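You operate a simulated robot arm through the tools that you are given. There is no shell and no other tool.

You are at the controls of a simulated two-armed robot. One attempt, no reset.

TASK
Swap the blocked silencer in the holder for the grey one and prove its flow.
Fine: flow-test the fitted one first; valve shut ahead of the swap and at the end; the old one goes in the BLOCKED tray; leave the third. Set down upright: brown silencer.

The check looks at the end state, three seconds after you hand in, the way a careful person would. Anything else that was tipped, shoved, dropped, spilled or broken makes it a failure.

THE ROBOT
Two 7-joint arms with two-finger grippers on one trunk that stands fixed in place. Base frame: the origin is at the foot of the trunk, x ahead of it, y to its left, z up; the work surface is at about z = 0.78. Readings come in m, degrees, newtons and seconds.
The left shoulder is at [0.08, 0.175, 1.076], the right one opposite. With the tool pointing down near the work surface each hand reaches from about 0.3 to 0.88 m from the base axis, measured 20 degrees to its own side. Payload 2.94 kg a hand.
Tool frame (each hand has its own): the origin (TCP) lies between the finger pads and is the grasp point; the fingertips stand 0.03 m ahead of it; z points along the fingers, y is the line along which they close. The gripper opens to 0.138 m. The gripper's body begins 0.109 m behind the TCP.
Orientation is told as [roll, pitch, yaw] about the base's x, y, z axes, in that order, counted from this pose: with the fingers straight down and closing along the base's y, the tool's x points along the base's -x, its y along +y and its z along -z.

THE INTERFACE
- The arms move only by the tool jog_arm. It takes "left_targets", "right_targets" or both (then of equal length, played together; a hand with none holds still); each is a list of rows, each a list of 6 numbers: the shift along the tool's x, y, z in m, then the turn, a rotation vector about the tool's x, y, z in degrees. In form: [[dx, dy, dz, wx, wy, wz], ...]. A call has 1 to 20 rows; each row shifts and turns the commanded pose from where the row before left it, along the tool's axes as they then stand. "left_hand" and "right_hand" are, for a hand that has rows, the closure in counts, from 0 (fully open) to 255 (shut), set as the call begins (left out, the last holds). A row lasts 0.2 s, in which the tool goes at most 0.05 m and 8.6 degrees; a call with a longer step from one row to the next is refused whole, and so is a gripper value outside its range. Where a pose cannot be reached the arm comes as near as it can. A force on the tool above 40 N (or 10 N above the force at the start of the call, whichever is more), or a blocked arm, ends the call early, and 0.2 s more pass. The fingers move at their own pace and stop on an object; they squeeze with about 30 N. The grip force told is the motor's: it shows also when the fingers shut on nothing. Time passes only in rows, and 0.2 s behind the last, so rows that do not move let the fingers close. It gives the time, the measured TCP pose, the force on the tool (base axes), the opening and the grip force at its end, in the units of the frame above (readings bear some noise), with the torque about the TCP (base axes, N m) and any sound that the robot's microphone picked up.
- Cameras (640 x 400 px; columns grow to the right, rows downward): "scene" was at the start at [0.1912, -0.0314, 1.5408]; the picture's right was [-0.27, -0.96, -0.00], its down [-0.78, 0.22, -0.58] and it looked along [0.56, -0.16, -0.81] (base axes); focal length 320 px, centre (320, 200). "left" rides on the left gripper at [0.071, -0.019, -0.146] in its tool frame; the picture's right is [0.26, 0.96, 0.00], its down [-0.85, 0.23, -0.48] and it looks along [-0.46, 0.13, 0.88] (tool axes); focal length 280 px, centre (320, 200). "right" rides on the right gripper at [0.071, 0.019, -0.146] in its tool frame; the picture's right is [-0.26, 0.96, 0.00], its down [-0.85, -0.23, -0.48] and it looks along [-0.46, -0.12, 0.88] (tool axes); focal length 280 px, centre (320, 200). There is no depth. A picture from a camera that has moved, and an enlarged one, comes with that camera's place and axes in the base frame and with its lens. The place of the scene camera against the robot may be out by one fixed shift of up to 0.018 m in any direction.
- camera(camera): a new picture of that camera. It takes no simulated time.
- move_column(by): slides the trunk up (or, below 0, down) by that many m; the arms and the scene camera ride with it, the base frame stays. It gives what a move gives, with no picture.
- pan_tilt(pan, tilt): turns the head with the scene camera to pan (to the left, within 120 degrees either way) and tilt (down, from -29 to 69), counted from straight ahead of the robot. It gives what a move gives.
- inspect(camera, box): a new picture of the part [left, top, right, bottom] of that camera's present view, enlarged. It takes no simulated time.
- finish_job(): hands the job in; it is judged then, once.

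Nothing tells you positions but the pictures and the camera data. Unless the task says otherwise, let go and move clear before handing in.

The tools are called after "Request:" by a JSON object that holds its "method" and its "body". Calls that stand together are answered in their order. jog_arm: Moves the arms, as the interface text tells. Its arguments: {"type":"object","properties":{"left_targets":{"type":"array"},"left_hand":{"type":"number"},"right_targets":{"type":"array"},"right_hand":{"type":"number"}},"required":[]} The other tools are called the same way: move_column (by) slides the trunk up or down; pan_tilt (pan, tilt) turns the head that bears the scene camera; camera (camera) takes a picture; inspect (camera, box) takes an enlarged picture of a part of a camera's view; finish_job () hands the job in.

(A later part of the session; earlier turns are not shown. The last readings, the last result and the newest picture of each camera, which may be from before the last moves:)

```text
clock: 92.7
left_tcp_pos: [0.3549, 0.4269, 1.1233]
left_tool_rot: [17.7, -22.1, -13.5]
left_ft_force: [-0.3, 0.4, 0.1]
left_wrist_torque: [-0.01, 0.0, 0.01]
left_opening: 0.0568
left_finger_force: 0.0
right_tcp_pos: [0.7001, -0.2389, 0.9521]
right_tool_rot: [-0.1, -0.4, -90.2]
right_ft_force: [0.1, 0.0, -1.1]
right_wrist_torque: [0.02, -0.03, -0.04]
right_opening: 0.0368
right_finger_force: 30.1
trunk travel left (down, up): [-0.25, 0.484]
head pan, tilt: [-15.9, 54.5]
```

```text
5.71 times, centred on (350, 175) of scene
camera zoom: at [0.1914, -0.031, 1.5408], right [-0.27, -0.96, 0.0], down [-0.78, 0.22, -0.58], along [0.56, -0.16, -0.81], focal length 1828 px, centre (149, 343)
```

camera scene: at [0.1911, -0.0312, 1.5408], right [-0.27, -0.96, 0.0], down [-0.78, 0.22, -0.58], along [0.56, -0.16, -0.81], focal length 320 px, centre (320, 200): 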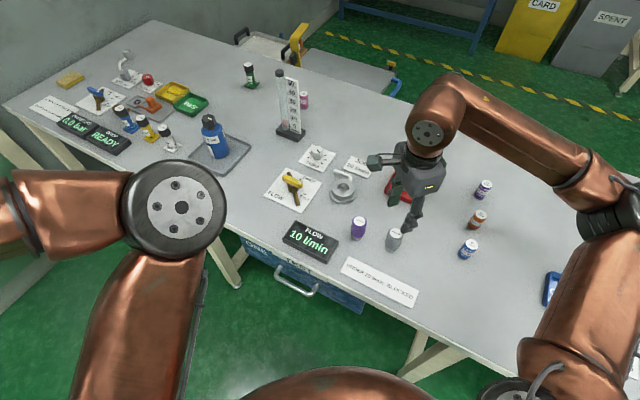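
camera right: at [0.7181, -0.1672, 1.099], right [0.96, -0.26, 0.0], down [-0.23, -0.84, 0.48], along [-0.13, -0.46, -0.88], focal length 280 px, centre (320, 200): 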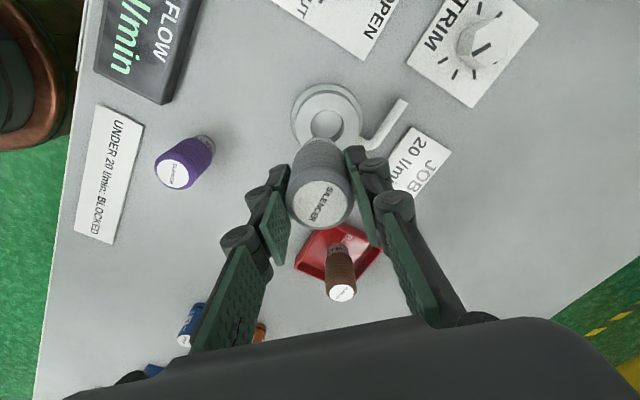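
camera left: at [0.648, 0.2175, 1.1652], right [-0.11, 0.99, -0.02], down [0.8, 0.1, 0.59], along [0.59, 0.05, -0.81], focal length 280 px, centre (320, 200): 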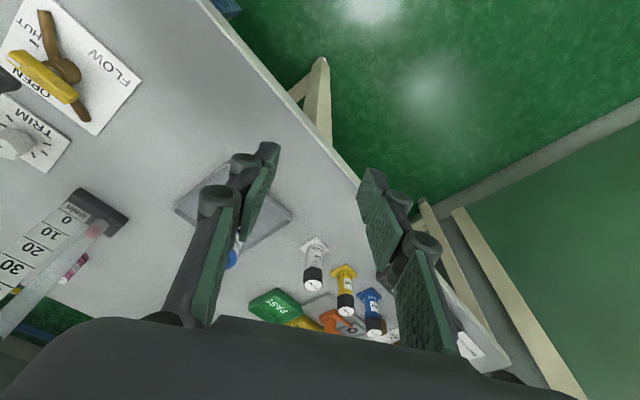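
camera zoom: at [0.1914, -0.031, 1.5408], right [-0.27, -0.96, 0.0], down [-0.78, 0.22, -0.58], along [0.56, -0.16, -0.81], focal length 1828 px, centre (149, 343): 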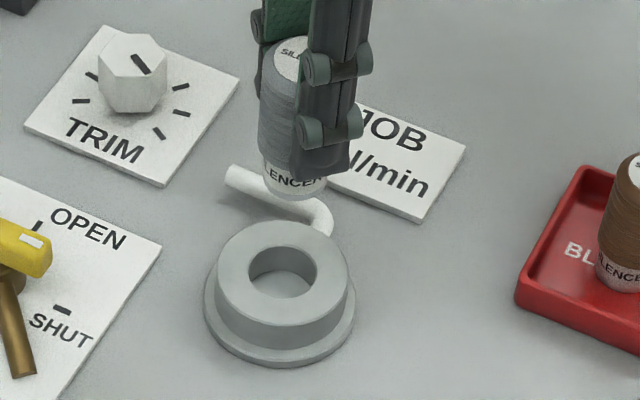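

The socket is about 34 mm wide, against about 29 mm for the silencer foot, and its centre is at roughly (0.7065, -0.2365). I'll centre over it and lower until the foot is just above the holder.

Request:
{"method": "jog_arm", "body": {"right_targets": [[0.0012, 0.0033, 0, 0, 0, 0], [0.0013, 0.0032, 0.01, 0, 0, 0], [0, 0, 0.018, 0, 0, 0], [0, 0, 0.02, 0, 0, 0], [0, 0, 0.014, 0, 0, 0], [0, 0, 0, 0, 0, 0], [0, 0, 0, 0, 0, 0]]}}

Request:
{"method": "inspect", "body": {"camera": "right", "box": [250, 80, 390, 210]}}

Request:
{"method": "inspect", "body": {"camera": "scene", "box": [320, 140, 380, 210]}}

```text
clock: 94.3
left_tcp_pos: [0.3547, 0.427, 1.1238]
left_tool_rot: [17.8, -22.1, -13.5]
left_ft_force: [0.2, -0.3, -0.7]
left_wrist_torque: [0.0, 0.01, -0.01]
left_opening: 0.057
left_finger_force: 0.0
right_tcp_pos: [0.7055, -0.2394, 0.8913]
right_tool_rot: [0.0, -0.4, -90.2]
right_ft_force: [-1.2, -0.9, -1.2]
right_wrist_torque: [0.0, 0.02, 0.01]
right_opening: 0.0367
right_finger_force: 30.0
trunk travel left (down, up): [-0.25, 0.484]
head pan, tilt: [-15.9, 54.5]
```

```text
3.08 times, centred on (320, 145) of right
camera zoom: at [0.7242, -0.1667, 1.0379], right [0.96, -0.27, 0.0], down [-0.23, -0.84, 0.48], along [-0.13, -0.46, -0.88], focal length 863 px, centre (320, 369)
```

zoom: 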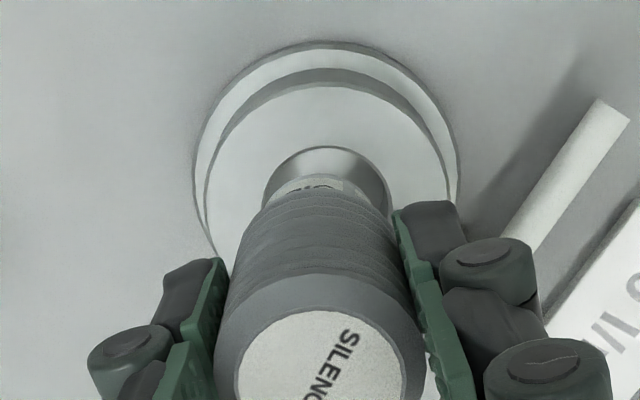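

```text
5.71 times, centred on (350, 175) of scene
camera zoom: at [0.1914, -0.0311, 1.5408], right [-0.27, -0.96, 0.0], down [-0.78, 0.22, -0.58], along [0.56, -0.16, -0.81], focal length 1828 px, centre (149, 343)
```

zoom: 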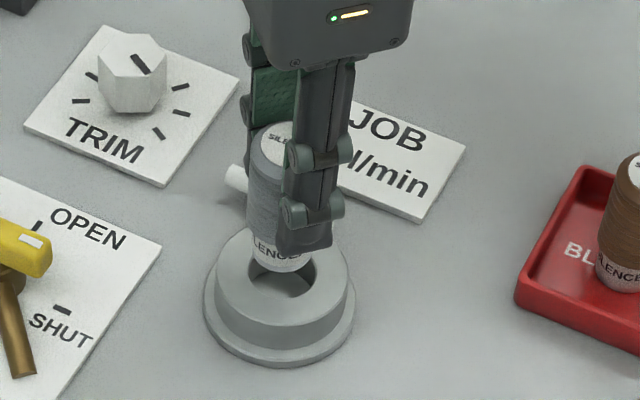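

Scene view shows the foot aligned with the hole sideways; I'll nudge 1 mm and lower into the socket in small steps, watching the force.

Request:
{"method": "jog_arm", "body": {"right_targets": [[0.0012, 0.0005, 0.004, 0, 0, 0], [0, 0, 0.004, 0, 0, 0], [0, 0, 0.003, 0, 0, 0], [0, 0, 0, 0, 0, 0]]}}

Request:
{"method": "jog_arm", "body": {"right_targets": [[0, 0, 0.003, 0, 0, 0], [0, 0, 0.003, 0, 0, 0], [0, 0, 0, 0, 0, 0]]}}

Request:
{"method": "inspect", "body": {"camera": "scene", "box": [320, 140, 380, 210]}}

Request:
{"method": "inspect", "body": {"camera": "right", "box": [250, 80, 390, 210]}}

```text
clock: 95.3
left_tcp_pos: [0.3543, 0.4278, 1.1238]
left_tool_rot: [17.7, -22.1, -13.6]
left_ft_force: [-0.3, 0.3, 0.7]
left_wrist_torque: [0.03, -0.02, 0.01]
left_opening: 0.0569
left_finger_force: 0.0
right_tcp_pos: [0.7069, -0.2373, 0.8803]
right_tool_rot: [0.0, -0.5, -90.2]
right_ft_force: [0.1, -0.2, -0.1]
right_wrist_torque: [-0.02, -0.01, 0.0]
right_opening: 0.0365
right_finger_force: 30.3
trunk travel left (down, up): [-0.25, 0.484]
head pan, tilt: [-15.9, 54.5]
```

```text
clock: 96.1
left_tcp_pos: [0.3565, 0.4262, 1.1236]
left_tool_rot: [17.8, -22.1, -13.6]
left_ft_force: [-0.9, -0.3, 0.6]
left_wrist_torque: [0.0, 0.01, 0.0]
left_opening: 0.0568
left_finger_force: 0.0
right_tcp_pos: [0.705, -0.2365, 0.8736]
right_tool_rot: [0.0, -0.5, -90.2]
right_ft_force: [-0.7, 0.3, -1.3]
right_wrist_torque: [-0.01, 0.02, 0.03]
right_opening: 0.0368
right_finger_force: 29.7
trunk travel left (down, up): [-0.25, 0.484]
head pan, tilt: [-15.9, 54.5]
```

```text
5.71 times, centred on (350, 175) of scene
camera zoom: at [0.1913, -0.031, 1.5408], right [-0.27, -0.96, 0.0], down [-0.78, 0.22, -0.58], along [0.56, -0.16, -0.81], focal length 1828 px, centre (149, 343)
```

zoom: 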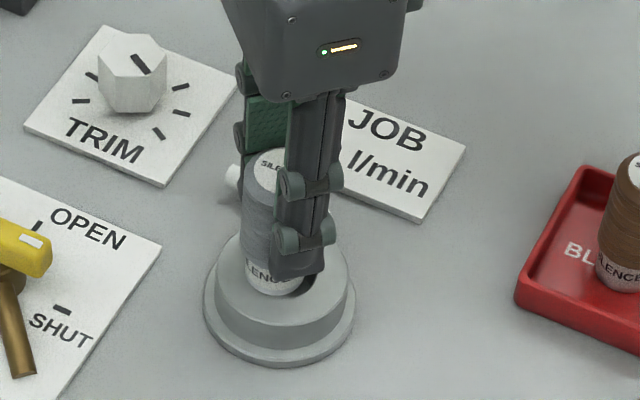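

```text
3.08 times, centred on (320, 145) of right
camera zoom: at [0.7244, -0.1642, 1.0197], right [0.96, -0.27, 0.0], down [-0.23, -0.84, 0.48], along [-0.13, -0.46, -0.88], focal length 863 px, centre (320, 369)
```

zoom: 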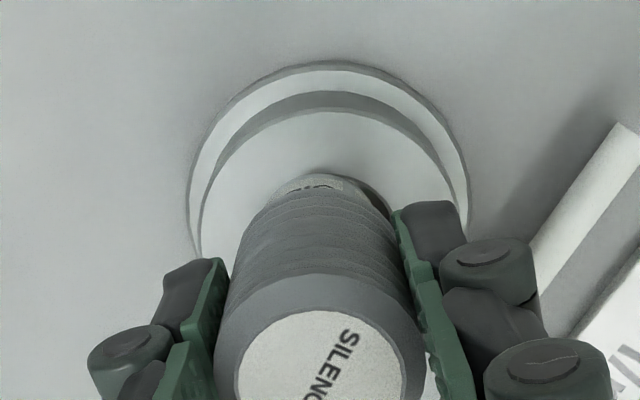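

Request:
{"method": "inspect", "body": {"camera": "scene", "box": [328, 165, 368, 205]}}

Request:
{"method": "inspect", "body": {"camera": "right", "box": [290, 100, 370, 170]}}

```text
10.00 times, centred on (348, 185) of scene
camera zoom: at [0.1913, -0.031, 1.5408], right [-0.27, -0.96, 0.0], down [-0.78, 0.22, -0.58], along [0.56, -0.16, -0.81], focal length 3200 px, centre (40, 350)
```

zoom: 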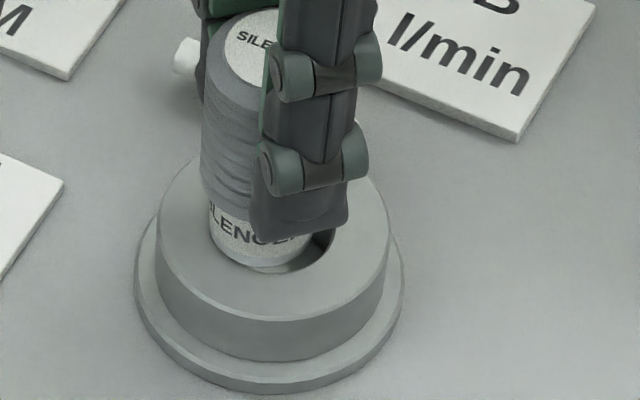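

```text
5.71 times, centred on (330, 135) of right
camera zoom: at [0.7244, -0.1642, 1.0197], right [0.96, -0.27, 0.0], down [-0.23, -0.84, 0.48], along [-0.13, -0.46, -0.88], focal length 1602 px, centre (263, 571)
```

zoom: 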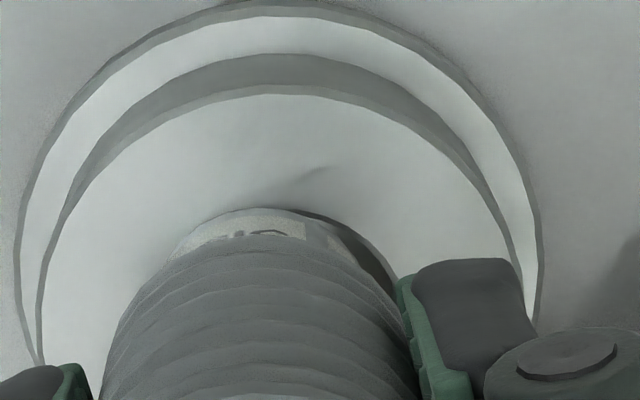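

The zoom shows the foot about 2–3 mm off, towards the left and the robot, and just at rim level with no contact. The brown one was seated at about (0.708, -0.239), so I'll lift 4 mm, shift there and look again.

Request:
{"method": "jog_arm", "body": {"right_targets": [[0, 0, -0.004, 0, 0, 0], [-0.0015, 0.0012, 0, 0, 0, 0], [-0.0015, 0.0011, 0, 0, 0, 0], [0, 0, 0, 0, 0, 0], [0, 0, 0, 0, 0, 0]]}}

Request:
{"method": "inspect", "body": {"camera": "scene", "box": [328, 165, 368, 205]}}

Request:
{"method": "inspect", "body": {"camera": "right", "box": [290, 100, 370, 170]}}

```text
clock: 97.3
left_tcp_pos: [0.3547, 0.4274, 1.1242]
left_tool_rot: [17.8, -22.1, -13.6]
left_ft_force: [0.4, -0.6, 0.7]
left_wrist_torque: [0.01, 0.01, 0.02]
left_opening: 0.0568
left_finger_force: 0.1
right_tcp_pos: [0.7084, -0.2383, 0.8782]
right_tool_rot: [0.0, -0.4, -90.2]
right_ft_force: [-0.4, 0.4, -1.1]
right_wrist_torque: [0.01, 0.05, -0.01]
right_opening: 0.0367
right_finger_force: 30.2
trunk travel left (down, up): [-0.25, 0.484]
head pan, tilt: [-15.9, 54.5]
```

```text
10.00 times, centred on (348, 185) of scene
camera zoom: at [0.1913, -0.031, 1.5408], right [-0.27, -0.96, 0.0], down [-0.78, 0.22, -0.58], along [0.56, -0.16, -0.81], focal length 3200 px, centre (40, 350)
```

zoom: 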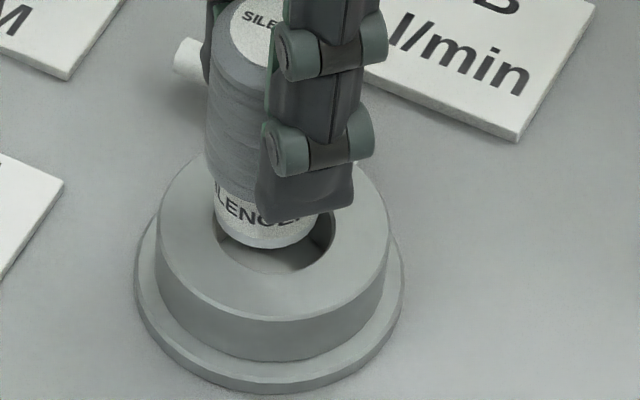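

```text
5.71 times, centred on (330, 135) of right
camera zoom: at [0.7271, -0.1665, 1.024], right [0.96, -0.27, 0.0], down [-0.23, -0.84, 0.48], along [-0.13, -0.46, -0.88], focal length 1602 px, centre (263, 571)
```

zoom: 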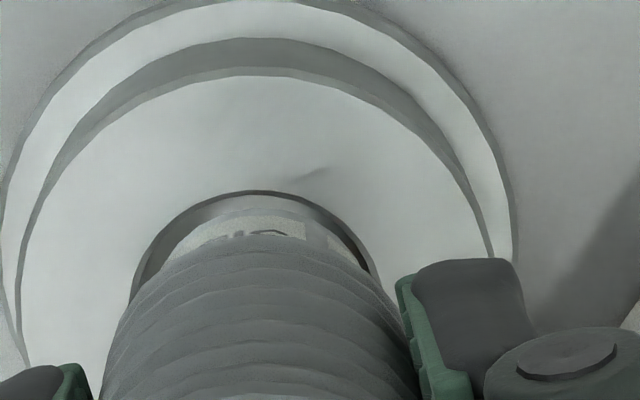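

Request:
{"method": "inspect", "body": {"camera": "scene", "box": [385, 160, 425, 200]}}

Request:
{"method": "inspect", "body": {"camera": "scene", "box": [340, 205, 380, 245]}}

```text
10.00 times, centred on (405, 180) of scene
camera zoom: at [0.1913, -0.031, 1.5408], right [-0.27, -0.96, 0.0], down [-0.78, 0.22, -0.58], along [0.56, -0.16, -0.81], focal length 3200 px, centre (-530, 400)
```

zoom: 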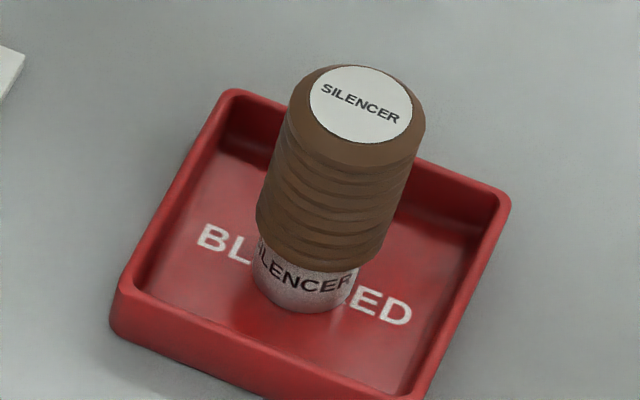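

```text
10.00 times, centred on (360, 225) of scene
camera zoom: at [0.1913, -0.031, 1.5408], right [-0.27, -0.96, 0.0], down [-0.78, 0.22, -0.58], along [0.56, -0.16, -0.81], focal length 3200 px, centre (-80, -50)
```

zoom: 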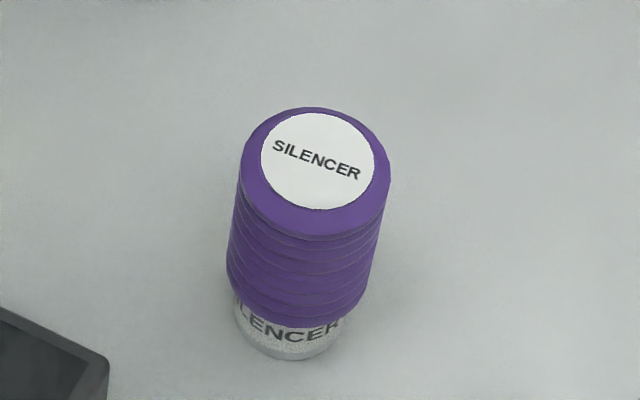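

Request:
{"method": "inspect", "body": {"camera": "scene", "box": [334, 178, 354, 198]}}

Request:
{"method": "inspect", "body": {"camera": "right", "box": [300, 100, 350, 145]}}

```text
16.00 times, centred on (344, 188) of scene
camera zoom: at [0.1913, -0.031, 1.5408], right [-0.27, -0.96, 0.0], down [-0.78, 0.22, -0.58], along [0.56, -0.16, -0.81], focal length 5120 px, centre (-64, 392)
```

zoom: 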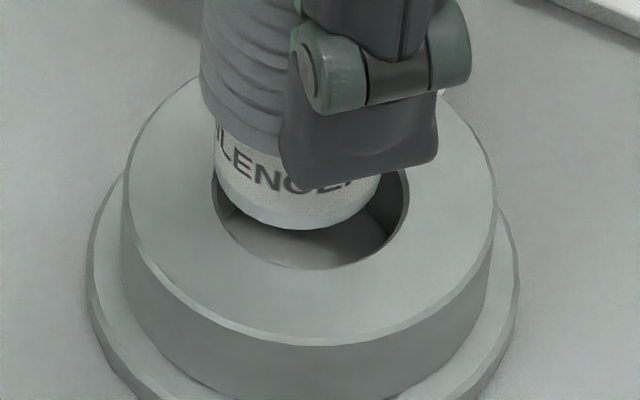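

```text
8.89 times, centred on (325, 122) of right
camera zoom: at [0.7271, -0.1665, 1.024], right [0.96, -0.27, 0.0], down [-0.23, -0.84, 0.48], along [-0.13, -0.46, -0.88], focal length 2492 px, centre (276, 889)
```

zoom: 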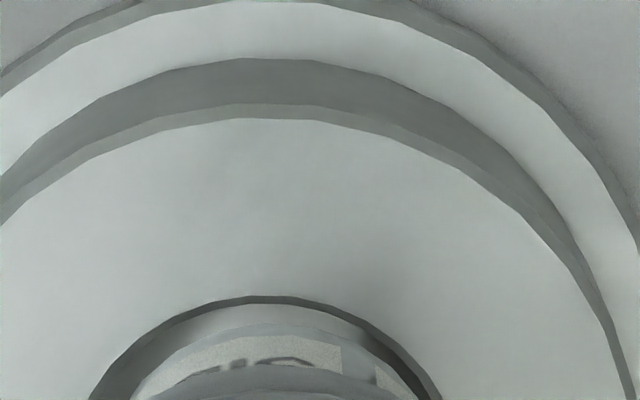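

The close-ups give a robust correction: the foot must go 1.6 mm back in x and 2.0 mm in -y. Applying that and checking again.

Request:
{"method": "jog_arm", "body": {"right_targets": [[-0.001, -0.0008, 0, 0, 0, 0], [-0.001, -0.0008, 0, 0, 0, 0], [0, 0, 0, 0, 0, 0], [0, 0, 0, 0, 0, 0]]}}

Request:
{"method": "inspect", "body": {"camera": "scene", "box": [334, 178, 354, 198]}}

Request:
{"method": "inspect", "body": {"camera": "right", "box": [300, 100, 350, 145]}}

```text
clock: 98.3
left_tcp_pos: [0.3552, 0.4256, 1.1241]
left_tool_rot: [17.6, -22.1, -13.7]
left_ft_force: [0.3, -0.3, 0.1]
left_wrist_torque: [0.01, -0.01, -0.03]
left_opening: 0.0571
left_finger_force: 0.0
right_tcp_pos: [0.7067, -0.2413, 0.8772]
right_tool_rot: [0.0, -0.4, -90.1]
right_ft_force: [0.1, -0.3, -0.4]
right_wrist_torque: [0.02, 0.0, 0.0]
right_opening: 0.0368
right_finger_force: 30.0
trunk travel left (down, up): [-0.25, 0.484]
head pan, tilt: [-15.9, 54.5]
```

```text
16.00 times, centred on (344, 188) of scene
camera zoom: at [0.1913, -0.0311, 1.5408], right [-0.27, -0.96, 0.0], down [-0.78, 0.22, -0.58], along [0.56, -0.16, -0.81], focal length 5120 px, centre (-64, 392)
```

zoom: 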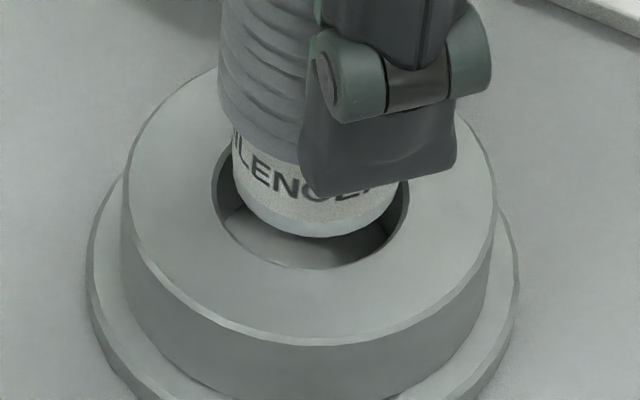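

```text
8.89 times, centred on (325, 122) of right
camera zoom: at [0.7253, -0.1693, 1.0232], right [0.96, -0.27, 0.0], down [-0.23, -0.84, 0.48], along [-0.13, -0.46, -0.88], focal length 2492 px, centre (276, 889)
```

zoom: 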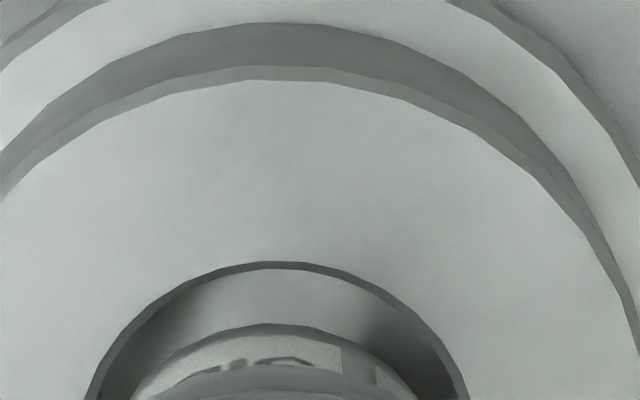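

Now centred in both views, with the foot still a few mm above the rim. Lowering into the socket step by step.

Request:
{"method": "jog_arm", "body": {"right_targets": [[0, 0, 0.003, 0, 0, 0], [0, 0, 0.003, 0, 0, 0], [0, 0, 0.003, 0, 0, 0], [0, 0, 0, 0, 0, 0]]}}

Request:
{"method": "jog_arm", "body": {"right_targets": [[0, 0, 0.002, 0, 0, 0], [0, 0, 0.002, 0, 0, 0], [0, 0, 0, 0, 0, 0]]}}

Request:
{"method": "inspect", "body": {"camera": "scene", "box": [334, 178, 354, 198]}}

Request:
{"method": "inspect", "body": {"camera": "right", "box": [300, 100, 350, 145]}}

```text
clock: 99.3
left_tcp_pos: [0.3546, 0.4263, 1.1241]
left_tool_rot: [17.8, -22.1, -13.6]
left_ft_force: [0.1, -1.2, -0.7]
left_wrist_torque: [0.0, 0.01, -0.02]
left_opening: 0.0568
left_finger_force: 0.0
right_tcp_pos: [0.7075, -0.2414, 0.8688]
right_tool_rot: [0.0, -0.3, -90.2]
right_ft_force: [-0.1, 0.0, -0.8]
right_wrist_torque: [-0.01, -0.02, 0.0]
right_opening: 0.0369
right_finger_force: 30.0
trunk travel left (down, up): [-0.25, 0.484]
head pan, tilt: [-15.9, 54.5]
```

```text
clock: 100.1
left_tcp_pos: [0.3556, 0.4272, 1.1239]
left_tool_rot: [17.7, -22.1, -13.6]
left_ft_force: [0.3, 0.3, -0.3]
left_wrist_torque: [-0.02, -0.03, 0.01]
left_opening: 0.057
left_finger_force: 0.0
right_tcp_pos: [0.7078, -0.2406, 0.8646]
right_tool_rot: [0.0, -0.4, -90.2]
right_ft_force: [-0.3, -0.5, -0.8]
right_wrist_torque: [-0.01, 0.02, 0.01]
right_opening: 0.0368
right_finger_force: 30.3
trunk travel left (down, up): [-0.25, 0.484]
head pan, tilt: [-15.9, 54.5]
```

```text
16.00 times, centred on (344, 188) of scene
camera zoom: at [0.1913, -0.0311, 1.5408], right [-0.27, -0.96, 0.0], down [-0.78, 0.22, -0.58], along [0.56, -0.16, -0.81], focal length 5120 px, centre (-64, 392)
```

zoom: 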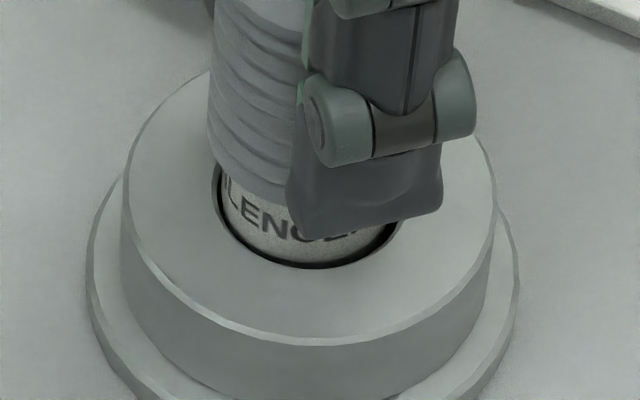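

```text
8.89 times, centred on (325, 122) of right
camera zoom: at [0.7261, -0.1682, 1.0107], right [0.96, -0.27, 0.0], down [-0.23, -0.84, 0.48], along [-0.13, -0.46, -0.88], focal length 2492 px, centre (276, 889)
```

zoom: 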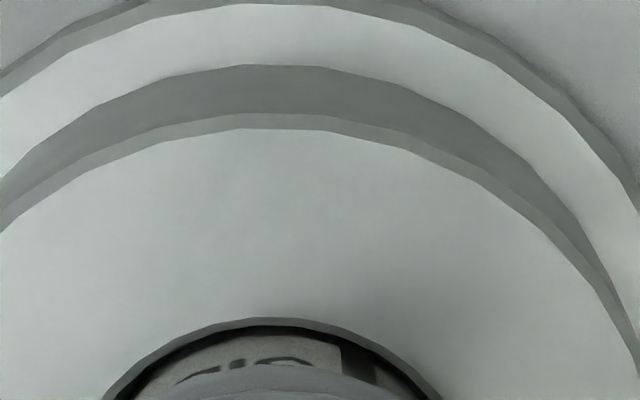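

The foot is inside the socket with an even gap. Continuing down until it seats.

Request:
{"method": "jog_arm", "body": {"right_targets": [[0, 0, 0.0025, 0, 0, 0], [0, 0, 0.0025, 0, 0, 0], [0, 0, 0, 0, 0, 0]]}}

Request:
{"method": "jog_arm", "body": {"right_targets": [[0, 0, 0.002, 0, 0, 0], [0, 0, 0.001, 0, 0, 0], [0, 0, 0, 0, 0, 0]]}}

Request:
{"method": "jog_arm", "body": {"right_targets": [[0, 0, 0.0015, 0, 0, 0], [0, 0, 0, 0, 0, 0]]}}

Request:
{"method": "inspect", "body": {"camera": "scene", "box": [334, 173, 354, 193]}}

```text
clock: 100.9
left_tcp_pos: [0.3547, 0.4264, 1.1247]
left_tool_rot: [17.7, -22.2, -13.6]
left_ft_force: [0.6, -0.4, 0.2]
left_wrist_torque: [0.03, -0.02, 0.02]
left_opening: 0.0571
left_finger_force: 0.0
right_tcp_pos: [0.707, -0.2401, 0.8598]
right_tool_rot: [0.1, -0.5, -90.2]
right_ft_force: [-0.5, -0.9, -0.2]
right_wrist_torque: [-0.01, -0.02, 0.01]
right_opening: 0.0364
right_finger_force: 29.9
trunk travel left (down, up): [-0.25, 0.484]
head pan, tilt: [-15.9, 54.5]
```

```text
clock: 101.7
left_tcp_pos: [0.3552, 0.427, 1.1246]
left_tool_rot: [17.7, -22.0, -13.5]
left_ft_force: [0.3, 0.0, -0.8]
left_wrist_torque: [0.0, 0.01, -0.01]
left_opening: 0.0568
left_finger_force: 0.1
right_tcp_pos: [0.7061, -0.2397, 0.8568]
right_tool_rot: [0.1, -0.4, -90.2]
right_ft_force: [0.5, 0.1, -1.0]
right_wrist_torque: [0.0, -0.02, -0.01]
right_opening: 0.0366
right_finger_force: 30.4
trunk travel left (down, up): [-0.25, 0.484]
head pan, tilt: [-15.9, 54.5]
```

```text
clock: 102.3
left_tcp_pos: [0.3548, 0.4268, 1.1247]
left_tool_rot: [17.7, -22.1, -13.7]
left_ft_force: [0.8, 0.3, 0.3]
left_wrist_torque: [0.01, 0.01, -0.02]
left_opening: 0.0571
left_finger_force: 0.0
right_tcp_pos: [0.7069, -0.2414, 0.8559]
right_tool_rot: [-0.2, -0.5, -90.1]
right_ft_force: [0.5, -0.4, -1.1]
right_wrist_torque: [0.04, 0.04, 0.0]
right_opening: 0.0365
right_finger_force: 30.2
trunk travel left (down, up): [-0.25, 0.484]
head pan, tilt: [-15.9, 54.5]
```

```text
16.00 times, centred on (344, 183) of scene
camera zoom: at [0.1913, -0.0311, 1.5408], right [-0.27, -0.96, 0.0], down [-0.78, 0.22, -0.58], along [0.56, -0.16, -0.81], focal length 5120 px, centre (-64, 472)
```

zoom: 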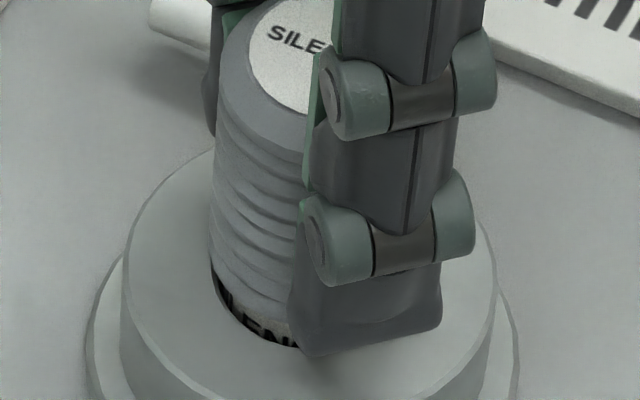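

Not seated yet (a bit of the foot band still shows). Going down further in 1.5 mm steps.

Request:
{"method": "jog_arm", "body": {"right_targets": [[0, 0, 0.0015, 0, 0, 0], [0, 0, 0, 0, 0, 0]]}}

Request:
{"method": "jog_arm", "body": {"right_targets": [[0, 0, 0.0015, 0, 0, 0], [0, 0, 0, 0, 0, 0]]}}

Request:
{"method": "jog_arm", "body": {"right_targets": [[0, 0, 0.0015, 0, 0, 0], [0, 0, 0, 0, 0, 0]]}}

Request:
{"method": "inspect", "body": {"camera": "scene", "box": [334, 173, 354, 193]}}

```text
clock: 102.9
left_tcp_pos: [0.3556, 0.4275, 1.1236]
left_tool_rot: [17.7, -22.1, -13.6]
left_ft_force: [-0.6, 0.1, 0.6]
left_wrist_torque: [-0.02, 0.0, -0.01]
left_opening: 0.0569
left_finger_force: 0.0
right_tcp_pos: [0.7069, -0.2408, 0.854]
right_tool_rot: [-0.1, -0.4, -90.2]
right_ft_force: [-0.7, -0.6, -0.8]
right_wrist_torque: [-0.02, 0.01, -0.01]
right_opening: 0.0368
right_finger_force: 30.4
trunk travel left (down, up): [-0.25, 0.484]
head pan, tilt: [-15.9, 54.5]
```

```text
clock: 103.5
left_tcp_pos: [0.3558, 0.4273, 1.1244]
left_tool_rot: [17.8, -22.1, -13.6]
left_ft_force: [0.5, 0.1, -1.1]
left_wrist_torque: [0.0, -0.04, 0.01]
left_opening: 0.057
left_finger_force: 0.0
right_tcp_pos: [0.7078, -0.2405, 0.8529]
right_tool_rot: [0.0, -0.4, -90.2]
right_ft_force: [0.1, 0.1, -0.7]
right_wrist_torque: [0.0, 0.0, -0.01]
right_opening: 0.0365
right_finger_force: 30.0
trunk travel left (down, up): [-0.25, 0.484]
head pan, tilt: [-15.9, 54.5]
```

```text
clock: 104.1
left_tcp_pos: [0.3545, 0.4268, 1.1245]
left_tool_rot: [17.6, -22.1, -13.6]
left_ft_force: [0.0, 0.5, 0.5]
left_wrist_torque: [-0.01, -0.01, 0.0]
left_opening: 0.0571
left_finger_force: 0.1
right_tcp_pos: [0.707, -0.2423, 0.8534]
right_tool_rot: [0.0, -0.5, -90.3]
right_ft_force: [0.9, 1.0, -0.7]
right_wrist_torque: [0.02, 0.0, 0.02]
right_opening: 0.0371
right_finger_force: 29.8
trunk travel left (down, up): [-0.25, 0.484]
head pan, tilt: [-15.9, 54.5]
```

```text
16.00 times, centred on (344, 183) of scene
camera zoom: at [0.1913, -0.0311, 1.5408], right [-0.27, -0.96, 0.0], down [-0.78, 0.22, -0.58], along [0.56, -0.16, -0.81], focal length 5120 px, centre (-64, 472)
```

zoom: 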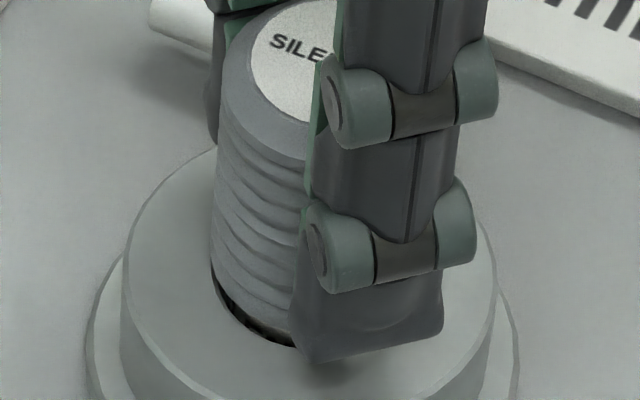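

Request:
{"method": "jog_arm", "body": {"right_targets": [[0, 0, 0.0015, 0, 0, 0], [0, 0, 0, 0, 0, 0]]}}

Request:
{"method": "jog_arm", "body": {"right_targets": [[0, 0, 0.0015, 0, 0, 0], [0, 0, 0, 0, 0, 0]]}}

Request:
{"method": "inspect", "body": {"camera": "scene", "box": [334, 173, 354, 193]}}

Request:
{"method": "inspect", "body": {"camera": "right", "box": [220, 80, 420, 250]}}

```text
clock: 104.7
left_tcp_pos: [0.3551, 0.4269, 1.1236]
left_tool_rot: [17.7, -22.1, -13.6]
left_ft_force: [0.3, -0.2, 0.4]
left_wrist_torque: [0.03, -0.01, 0.01]
left_opening: 0.0569
left_finger_force: 0.1
right_tcp_pos: [0.7066, -0.2395, 0.8506]
right_tool_rot: [0.2, -0.3, -90.3]
right_ft_force: [0.7, -0.6, 2.9]
right_wrist_torque: [-0.06, 0.02, 0.02]
right_opening: 0.0365
right_finger_force: 30.3
trunk travel left (down, up): [-0.25, 0.484]
head pan, tilt: [-15.9, 54.5]
```

```text
clock: 105.3
left_tcp_pos: [0.3538, 0.4264, 1.1242]
left_tool_rot: [17.7, -22.1, -13.7]
left_ft_force: [-0.4, 0.5, -0.6]
left_wrist_torque: [0.01, 0.03, 0.01]
left_opening: 0.057
left_finger_force: 0.1
right_tcp_pos: [0.7067, -0.242, 0.8502]
right_tool_rot: [0.2, -0.3, -90.2]
right_ft_force: [2.2, -4.4, 13.0]
right_wrist_torque: [-0.33, -0.11, 0.04]
right_opening: 0.0369
right_finger_force: 29.8
trunk travel left (down, up): [-0.25, 0.484]
head pan, tilt: [-15.9, 54.5]
```

```text
16.00 times, centred on (344, 183) of scene
camera zoom: at [0.1899, -0.0311, 1.5411], right [-0.27, -0.96, 0.0], down [-0.78, 0.22, -0.58], along [0.56, -0.16, -0.81], focal length 5120 px, centre (-64, 472)
```

zoom: 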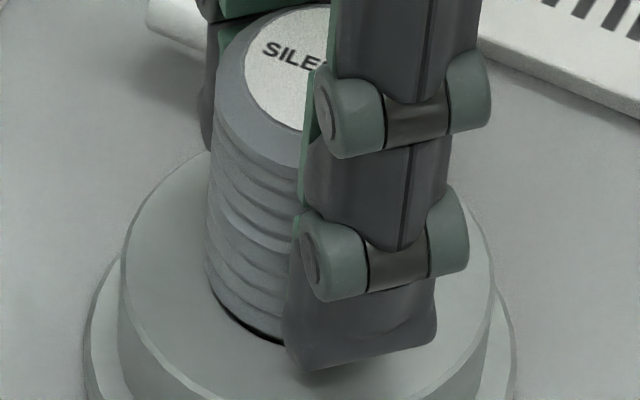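

```text
2.35 times, centred on (320, 165) of right
camera zoom: at [0.7252, -0.1687, 0.9961], right [0.96, -0.27, 0.01], down [-0.24, -0.84, 0.48], along [-0.12, -0.46, -0.88], focal length 660 px, centre (320, 282)
```

zoom: 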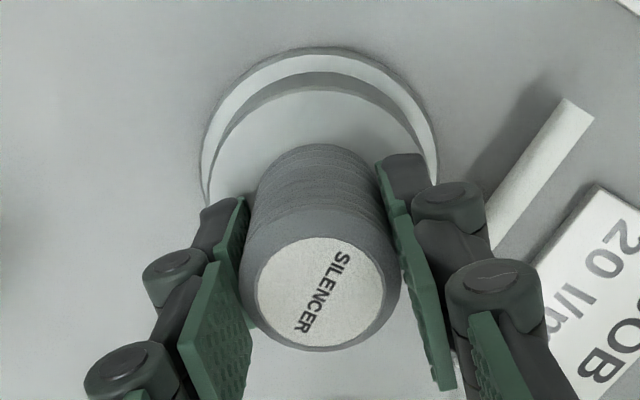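

The grey silencer is seated (13 N, body flush with the holder). Easing off, opening and rising.

Request:
{"method": "jog_arm", "body": {"right_targets": [[0, 0, -0.0013, 0, 0, 0], [0, 0, 0, 0, 0, 0]]}}

Request:
{"method": "jog_arm", "body": {"right_targets": [[0, 0, 0, 0, 0, 0], [0, 0, 0, 0, 0, 0], [0, 0, 0, 0, 0, 0], [0, 0, 0, 0, 0, 0]], "right_hand": 126}}

Request:
{"method": "jog_arm", "body": {"right_targets": [[0, 0, -0.008, 0, 0, 0], [0, 0, -0.015, 0, 0, 0], [0, 0, -0.02, 0, 0, 0], [0, 0, -0.02, 0, 0, 0], [0, 0, -0.02, 0, 0, 0], [0, 0, -0.02, 0, 0, 0], [0, 0, -0.01, 0, 0, 0], [0, 0, 0, 0, 0, 0]]}}

Request:
{"method": "inspect", "body": {"camera": "right", "box": [220, 40, 420, 210]}}

Request:
{"method": "inspect", "body": {"camera": "scene", "box": [320, 150, 370, 210]}}

```text
clock: 105.9
left_tcp_pos: [0.3539, 0.4263, 1.1241]
left_tool_rot: [17.7, -22.3, -13.7]
left_ft_force: [-0.6, -0.2, -0.3]
left_wrist_torque: [0.02, 0.01, -0.01]
left_opening: 0.0571
left_finger_force: 0.0
right_tcp_pos: [0.7065, -0.2403, 0.8504]
right_tool_rot: [0.1, -0.4, -90.1]
right_ft_force: [1.5, -3.5, 10.6]
right_wrist_torque: [-0.2, -0.06, 0.02]
right_opening: 0.0368
right_finger_force: 30.2
trunk travel left (down, up): [-0.25, 0.484]
head pan, tilt: [-15.9, 54.5]
```

```text
clock: 106.9
left_tcp_pos: [0.3563, 0.4266, 1.1239]
left_tool_rot: [17.7, -22.1, -13.7]
left_ft_force: [-1.1, 1.4, -0.1]
left_wrist_torque: [0.03, 0.01, -0.01]
left_opening: 0.0567
left_finger_force: 0.1
right_tcp_pos: [0.7068, -0.2397, 0.85]
right_tool_rot: [-0.1, -0.3, -90.3]
right_ft_force: [0.5, -0.1, -0.5]
right_wrist_torque: [0.02, 0.01, 0.01]
right_opening: 0.0698
right_finger_force: 0.0
trunk travel left (down, up): [-0.25, 0.484]
head pan, tilt: [-15.9, 54.5]
```

```text
clock: 108.7
left_tcp_pos: [0.3552, 0.4267, 1.1239]
left_tool_rot: [17.7, -22.1, -13.6]
left_ft_force: [-0.3, 0.9, -0.8]
left_wrist_torque: [0.01, -0.02, 0.02]
left_opening: 0.0571
left_finger_force: 0.1
right_tcp_pos: [0.7072, -0.2395, 0.9619]
right_tool_rot: [0.0, -0.5, -90.2]
right_ft_force: [0.3, -0.5, -0.3]
right_wrist_torque: [-0.03, 0.01, -0.02]
right_opening: 0.0701
right_finger_force: 0.1
trunk travel left (down, up): [-0.25, 0.484]
head pan, tilt: [-15.9, 54.5]
```

```text
2.35 times, centred on (320, 125) of right
camera zoom: at [0.7258, -0.1677, 1.107], right [0.96, -0.27, 0.0], down [-0.23, -0.84, 0.48], along [-0.13, -0.47, -0.88], focal length 660 px, centre (320, 376)
```

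zoom: 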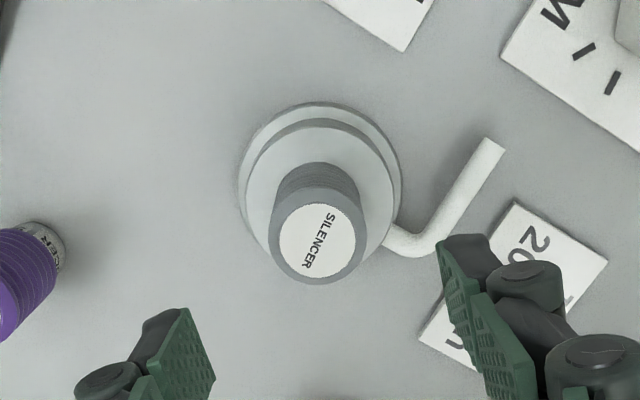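

```text
6.67 times, centred on (345, 180) of scene
camera zoom: at [0.1913, -0.0311, 1.5408], right [-0.27, -0.96, 0.0], down [-0.78, 0.22, -0.58], along [0.56, -0.16, -0.81], focal length 2133 px, centre (153, 333)
```

zoom: 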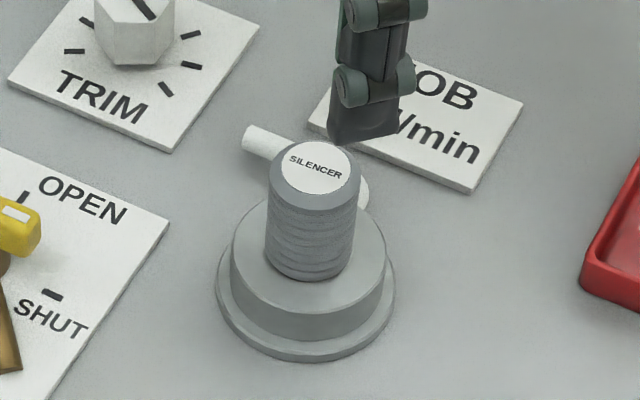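

The grey silencer is seated upright and the hand is clear. Next I'll return to the valve: move above it, turn to yaw -135.

Request:
{"method": "jog_arm", "body": {"right_targets": [[0.009, 0.0035, 0, 0, 0, 0], [0.017, 0.0065, 0, 0, 0, 0], [0.018, 0.007, 0, 0, 0, 0], [0.018, 0.007, 0, 0, 0, 0], [0.018, 0.007, 0, 0, 0, 0], [0.018, 0.007, 0, 0, 0, 0], [0.018, 0.007, 0, 0, 0, 0], [0.017, 0.0065, 0, 0, 0, 0], [0.0045, 0.0018, 0, 0, 0, 0], [0, 0, 0, 0, 0, 7.5], [0, 0, 0, 0, 0, 7.5], [0, 0, 0, 0, 0, 7.5], [0, 0, 0, 0, 0, 7.5], [0, 0, 0, 0, 0, 7.5], [0, 0, 0, 0, 0, 7.5], [0, 0, 0, 0, 0, 0], [0, 0, 0, 0, 0, 0]], "right_hand": 150}}

Request:
{"method": "camera", "body": {"camera": "right"}}

Request:
{"method": "camera", "body": {"camera": "scene"}}

```text
clock: 112.3
left_tcp_pos: [0.3547, 0.4268, 1.1254]
left_tool_rot: [17.8, -22.1, -13.5]
left_ft_force: [0.1, 0.2, 0.0]
left_wrist_torque: [0.02, 0.02, -0.02]
left_opening: 0.0569
left_finger_force: 0.1
right_tcp_pos: [0.7613, -0.103, 0.9628]
right_tool_rot: [0.4, -0.2, -135.2]
right_ft_force: [-0.4, 0.3, 0.3]
right_wrist_torque: [0.01, -0.03, -0.02]
right_opening: 0.0569
right_finger_force: 0.1
trunk travel left (down, up): [-0.25, 0.484]
head pan, tilt: [-15.9, 54.5]
```

```text
taken
camera right: at [0.8246, -0.0652, 1.1084], right [0.49, -0.87, 0.01], down [-0.77, -0.43, 0.48], along [-0.41, -0.24, -0.88], focal length 280 px, centre (320, 200)
```

right: 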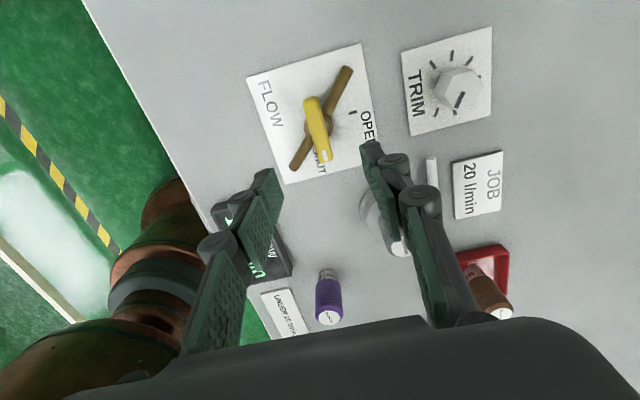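

```text
taken
camera scene: at [0.1912, -0.0309, 1.5408], right [-0.27, -0.96, 0.0], down [-0.78, 0.22, -0.58], along [0.56, -0.16, -0.81], focal length 320 px, centre (320, 200)
```

scene: 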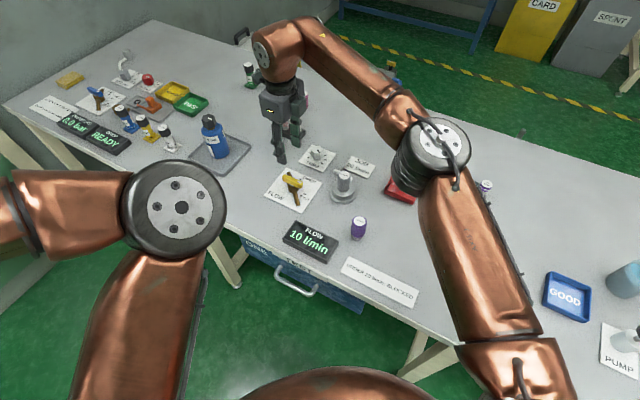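

Lined up over the lever again. Lowering to z ≈ 0.843 and checking before closing.

Request:
{"method": "jog_arm", "body": {"right_targets": [[0, 0, 0.01, 0, 0, 0], [0, 0, 0.018, 0, 0, 0], [0, 0, 0.02, 0, 0, 0], [0, 0, 0.02, 0, 0, 0], [0, 0, 0.02, 0, 0, 0], [0, 0, 0.016, 0, 0, 0], [0, 0, 0.01, 0, 0, 0], [0, 0, 0.0055, 0, 0, 0], [0, 0, 0, 0, 0, 0], [0, 0, 0, 0, 0, 0]]}}

Request:
{"method": "inspect", "body": {"camera": "right", "box": [200, 50, 420, 280]}}

```text
clock: 114.5
left_tcp_pos: [0.356, 0.4277, 1.1236]
left_tool_rot: [17.8, -22.1, -13.5]
left_ft_force: [0.4, 0.1, 0.7]
left_wrist_torque: [0.01, 0.02, 0.01]
left_opening: 0.0564
left_finger_force: 0.0
right_tcp_pos: [0.7615, -0.1026, 0.842]
right_tool_rot: [0.2, -0.3, -135.2]
right_ft_force: [0.7, -0.3, 0.3]
right_wrist_torque: [-0.01, -0.01, 0.02]
right_opening: 0.057
right_finger_force: 0.1
trunk travel left (down, up): [-0.25, 0.484]
head pan, tilt: [-15.9, 54.5]
```

```text
1.74 times, centred on (310, 165) of right
camera zoom: at [0.824, -0.066, 0.988], right [0.49, -0.87, 0.01], down [-0.76, -0.43, 0.48], along [-0.41, -0.24, -0.88], focal length 488 px, centre (337, 261)
```

zoom: 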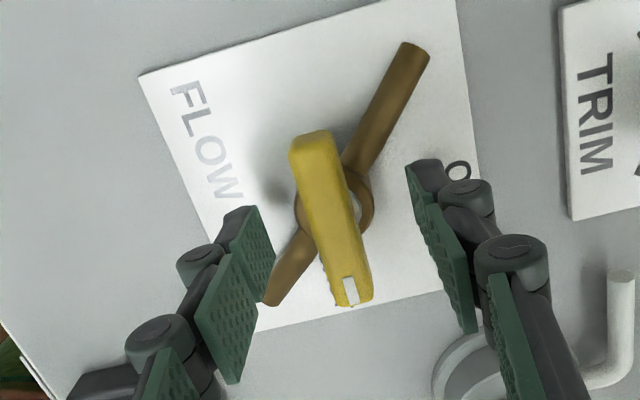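

Request:
{"method": "jog_arm", "body": {"right_targets": [[0, -0.0012, 0, 0, 0, 0], [0, 0, 0, 0, 0, 0], [0, 0, 0, 0, 0, 0], [0, 0, 0, 0, 0, 0], [0, 0, 0, 0, 0, 0], [0, 0, 0, 0, 0, 0]], "right_hand": 255}}

```text
clock: 115.9
left_tcp_pos: [0.3552, 0.4267, 1.1241]
left_tool_rot: [17.8, -22.1, -13.6]
left_ft_force: [-0.7, -1.1, 0.0]
left_wrist_torque: [-0.03, 0.0, -0.04]
left_opening: 0.057
left_finger_force: 0.1
right_tcp_pos: [0.7605, -0.1031, 0.8431]
right_tool_rot: [0.3, -0.3, -135.2]
right_ft_force: [1.7, -0.6, 0.2]
right_wrist_torque: [-0.02, -0.03, 0.06]
right_opening: 0.0154
right_finger_force: 41.7
trunk travel left (down, up): [-0.25, 0.484]
head pan, tilt: [-15.9, 54.5]
```

The lever is gripped (15.4 mm). Turning it to OPEN to prove the grey silencer's flow.

Request:
{"method": "jog_arm", "body": {"right_targets": [[0, 0, 0, 0, 0, -5], [0, 0, 0, 0, 0, -5], [0, 0, 0, 0, 0, -5], [0, 0, 0, 0, 0, -5], [0, 0, 0, 0, 0, -5], [0, 0, 0, 0, 0, -5], [0, 0, 0, 0, 0, -5], [0, 0, 0, 0, 0, -5], [0, 0, 0, 0, 0, -5], [0, 0, 0, 0, 0, -5], [0, 0, 0, 0, 0, -5], [0, 0, 0, 0, 0, -5], [0, 0, 0, 0, 0, -5], [0, 0, 0, 0, 0, -5], [0, 0, 0, 0, 0, -5], [0, 0, 0, 0, 0, -5], [0, 0, 0, 0, 0, -5], [0, 0, 0, 0, 0, -5], [0, 0, 0, 0, 0, 0], [0, 0, 0, 0, 0, 0]]}}

Request:
{"method": "inspect", "body": {"camera": "scene", "box": [240, 60, 380, 260]}}

Request:
{"method": "camera", "body": {"camera": "right"}}

```text
clock: 120.1
left_tcp_pos: [0.3548, 0.426, 1.1245]
left_tool_rot: [17.8, -22.0, -13.7]
left_ft_force: [0.2, 0.5, 0.5]
left_wrist_torque: [0.0, -0.01, 0.02]
left_opening: 0.0572
left_finger_force: 0.0
right_tcp_pos: [0.7608, -0.1034, 0.8429]
right_tool_rot: [-0.2, -0.5, -45.1]
right_ft_force: [14.8, -7.0, 13.3]
right_wrist_torque: [-0.65, -0.8, 0.01]
right_opening: 0.0155
right_finger_force: 41.8
trunk travel left (down, up): [-0.25, 0.484]
head pan, tilt: [-15.9, 54.5]
```

```text
2.00 times, centred on (310, 160) of scene
camera zoom: at [0.191, -0.0315, 1.5409], right [-0.27, -0.96, 0.0], down [-0.78, 0.22, -0.58], along [0.56, -0.16, -0.81], focal length 640 px, centre (340, 280)
```

zoom: 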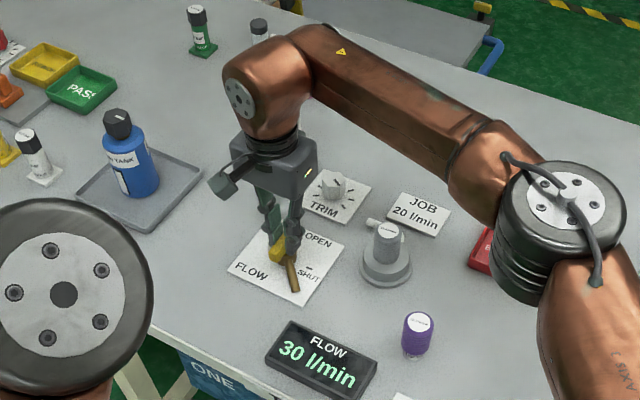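

```text
taken
camera right: at [0.7232, -0.0378, 0.9879], right [0.87, 0.49, 0.0], down [0.43, -0.76, 0.48], along [0.24, -0.42, -0.88], focal length 280 px, centre (320, 200)
```

right: 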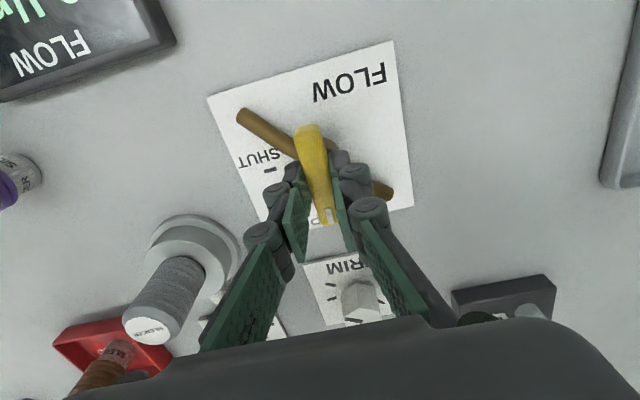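

The display reads 30 l/min, above the 20 l/min limit, so the grey one is proven clear. I'll hold briefly to confirm, then shut the valve.

Request:
{"method": "jog_arm", "body": {"right_targets": [[0, 0, 0, 0, 0, 0], [0, 0, 0, 0, 0, 0], [0, 0, 0, 0, 0, 0], [0, 0, 0, 0, 0, 0], [0, 0, 0, 0, 0, 0], [0, 0, 0, 0, 0, 0], [0, 0, 0, 0, 0, 0], [0, 0, 0, 0, 0, 0], [0, 0, 0, 0, 0, 0], [0, 0, 0, 0, 0, 0]]}}

Request:
{"method": "inspect", "body": {"camera": "scene", "box": [260, 150, 360, 270]}}

```text
clock: 122.3
left_tcp_pos: [0.3555, 0.426, 1.1255]
left_tool_rot: [17.7, -22.1, -13.6]
left_ft_force: [-0.5, 0.1, -0.2]
left_wrist_torque: [0.05, -0.03, 0.0]
left_opening: 0.0569
left_finger_force: 0.1
right_tcp_pos: [0.76, -0.1024, 0.8417]
right_tool_rot: [-0.2, -0.4, -45.2]
right_ft_force: [16.3, -7.8, 17.5]
right_wrist_torque: [-0.19, -0.36, 0.03]
right_opening: 0.0161
right_finger_force: 41.6
trunk travel left (down, up): [-0.25, 0.484]
head pan, tilt: [-15.9, 54.5]
```

```text
3.33 times, centred on (310, 210) of scene
camera zoom: at [0.1911, -0.0318, 1.5409], right [-0.27, -0.96, 0.0], down [-0.78, 0.22, -0.58], along [0.56, -0.16, -0.81], focal length 1067 px, centre (353, 167)
```

zoom: 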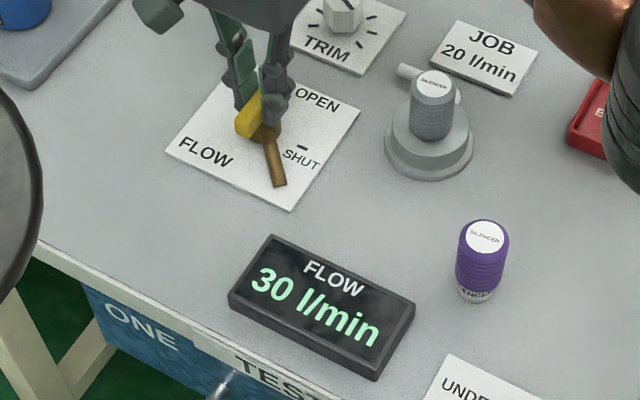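

Confirmed 30 l/min. Turning the lever back to SHUT.

Request:
{"method": "jog_arm", "body": {"right_targets": [[0, 0, 0, 0, 0, 5], [0, 0, 0, 0, 0, 5], [0, 0, 0, 0, 0, 5], [0, 0, 0, 0, 0, 5], [0, 0, 0, 0, 0, 5], [0, 0, 0, 0, 0, 5], [0, 0, 0, 0, 0, 5], [0, 0, 0, 0, 0, 5], [0, 0, 0, 0, 0, 5], [0, 0, 0, 0, 0, 5], [0, 0, 0, 0, 0, 5], [0, 0, 0, 0, 0, 5], [0, 0, 0, 0, 0, 5], [0, 0, 0, 0, 0, 5], [0, 0, 0, 0, 0, 5], [0, 0, 0, 0, 0, 5], [0, 0, 0, 0, 0, 5], [0, 0, 0, 0, 0, 5], [0, 0, 0, 0, 0, 0], [0, 0, 0, 0, 0, 0]]}}

Request:
{"method": "inspect", "body": {"camera": "right", "box": [200, 50, 420, 280]}}

```text
clock: 126.5
left_tcp_pos: [0.3547, 0.4265, 1.1248]
left_tool_rot: [17.7, -22.1, -13.6]
left_ft_force: [0.3, -0.4, 0.7]
left_wrist_torque: [-0.02, 0.01, 0.05]
left_opening: 0.0569
left_finger_force: 0.2
right_tcp_pos: [0.759, -0.1024, 0.8412]
right_tool_rot: [0.3, -0.4, -135.2]
right_ft_force: [12.9, -2.6, 14.8]
right_wrist_torque: [-0.4, -0.01, 0.11]
right_opening: 0.016
right_finger_force: 41.8
trunk travel left (down, up): [-0.25, 0.484]
head pan, tilt: [-15.9, 54.5]
```

```text
1.74 times, centred on (310, 165) of right
camera zoom: at [0.823, -0.0653, 0.988], right [0.49, -0.87, 0.01], down [-0.76, -0.43, 0.48], along [-0.41, -0.24, -0.88], focal length 488 px, centre (337, 261)
```

zoom: 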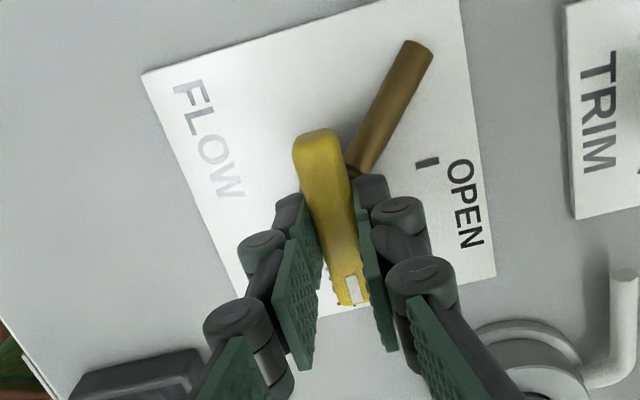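

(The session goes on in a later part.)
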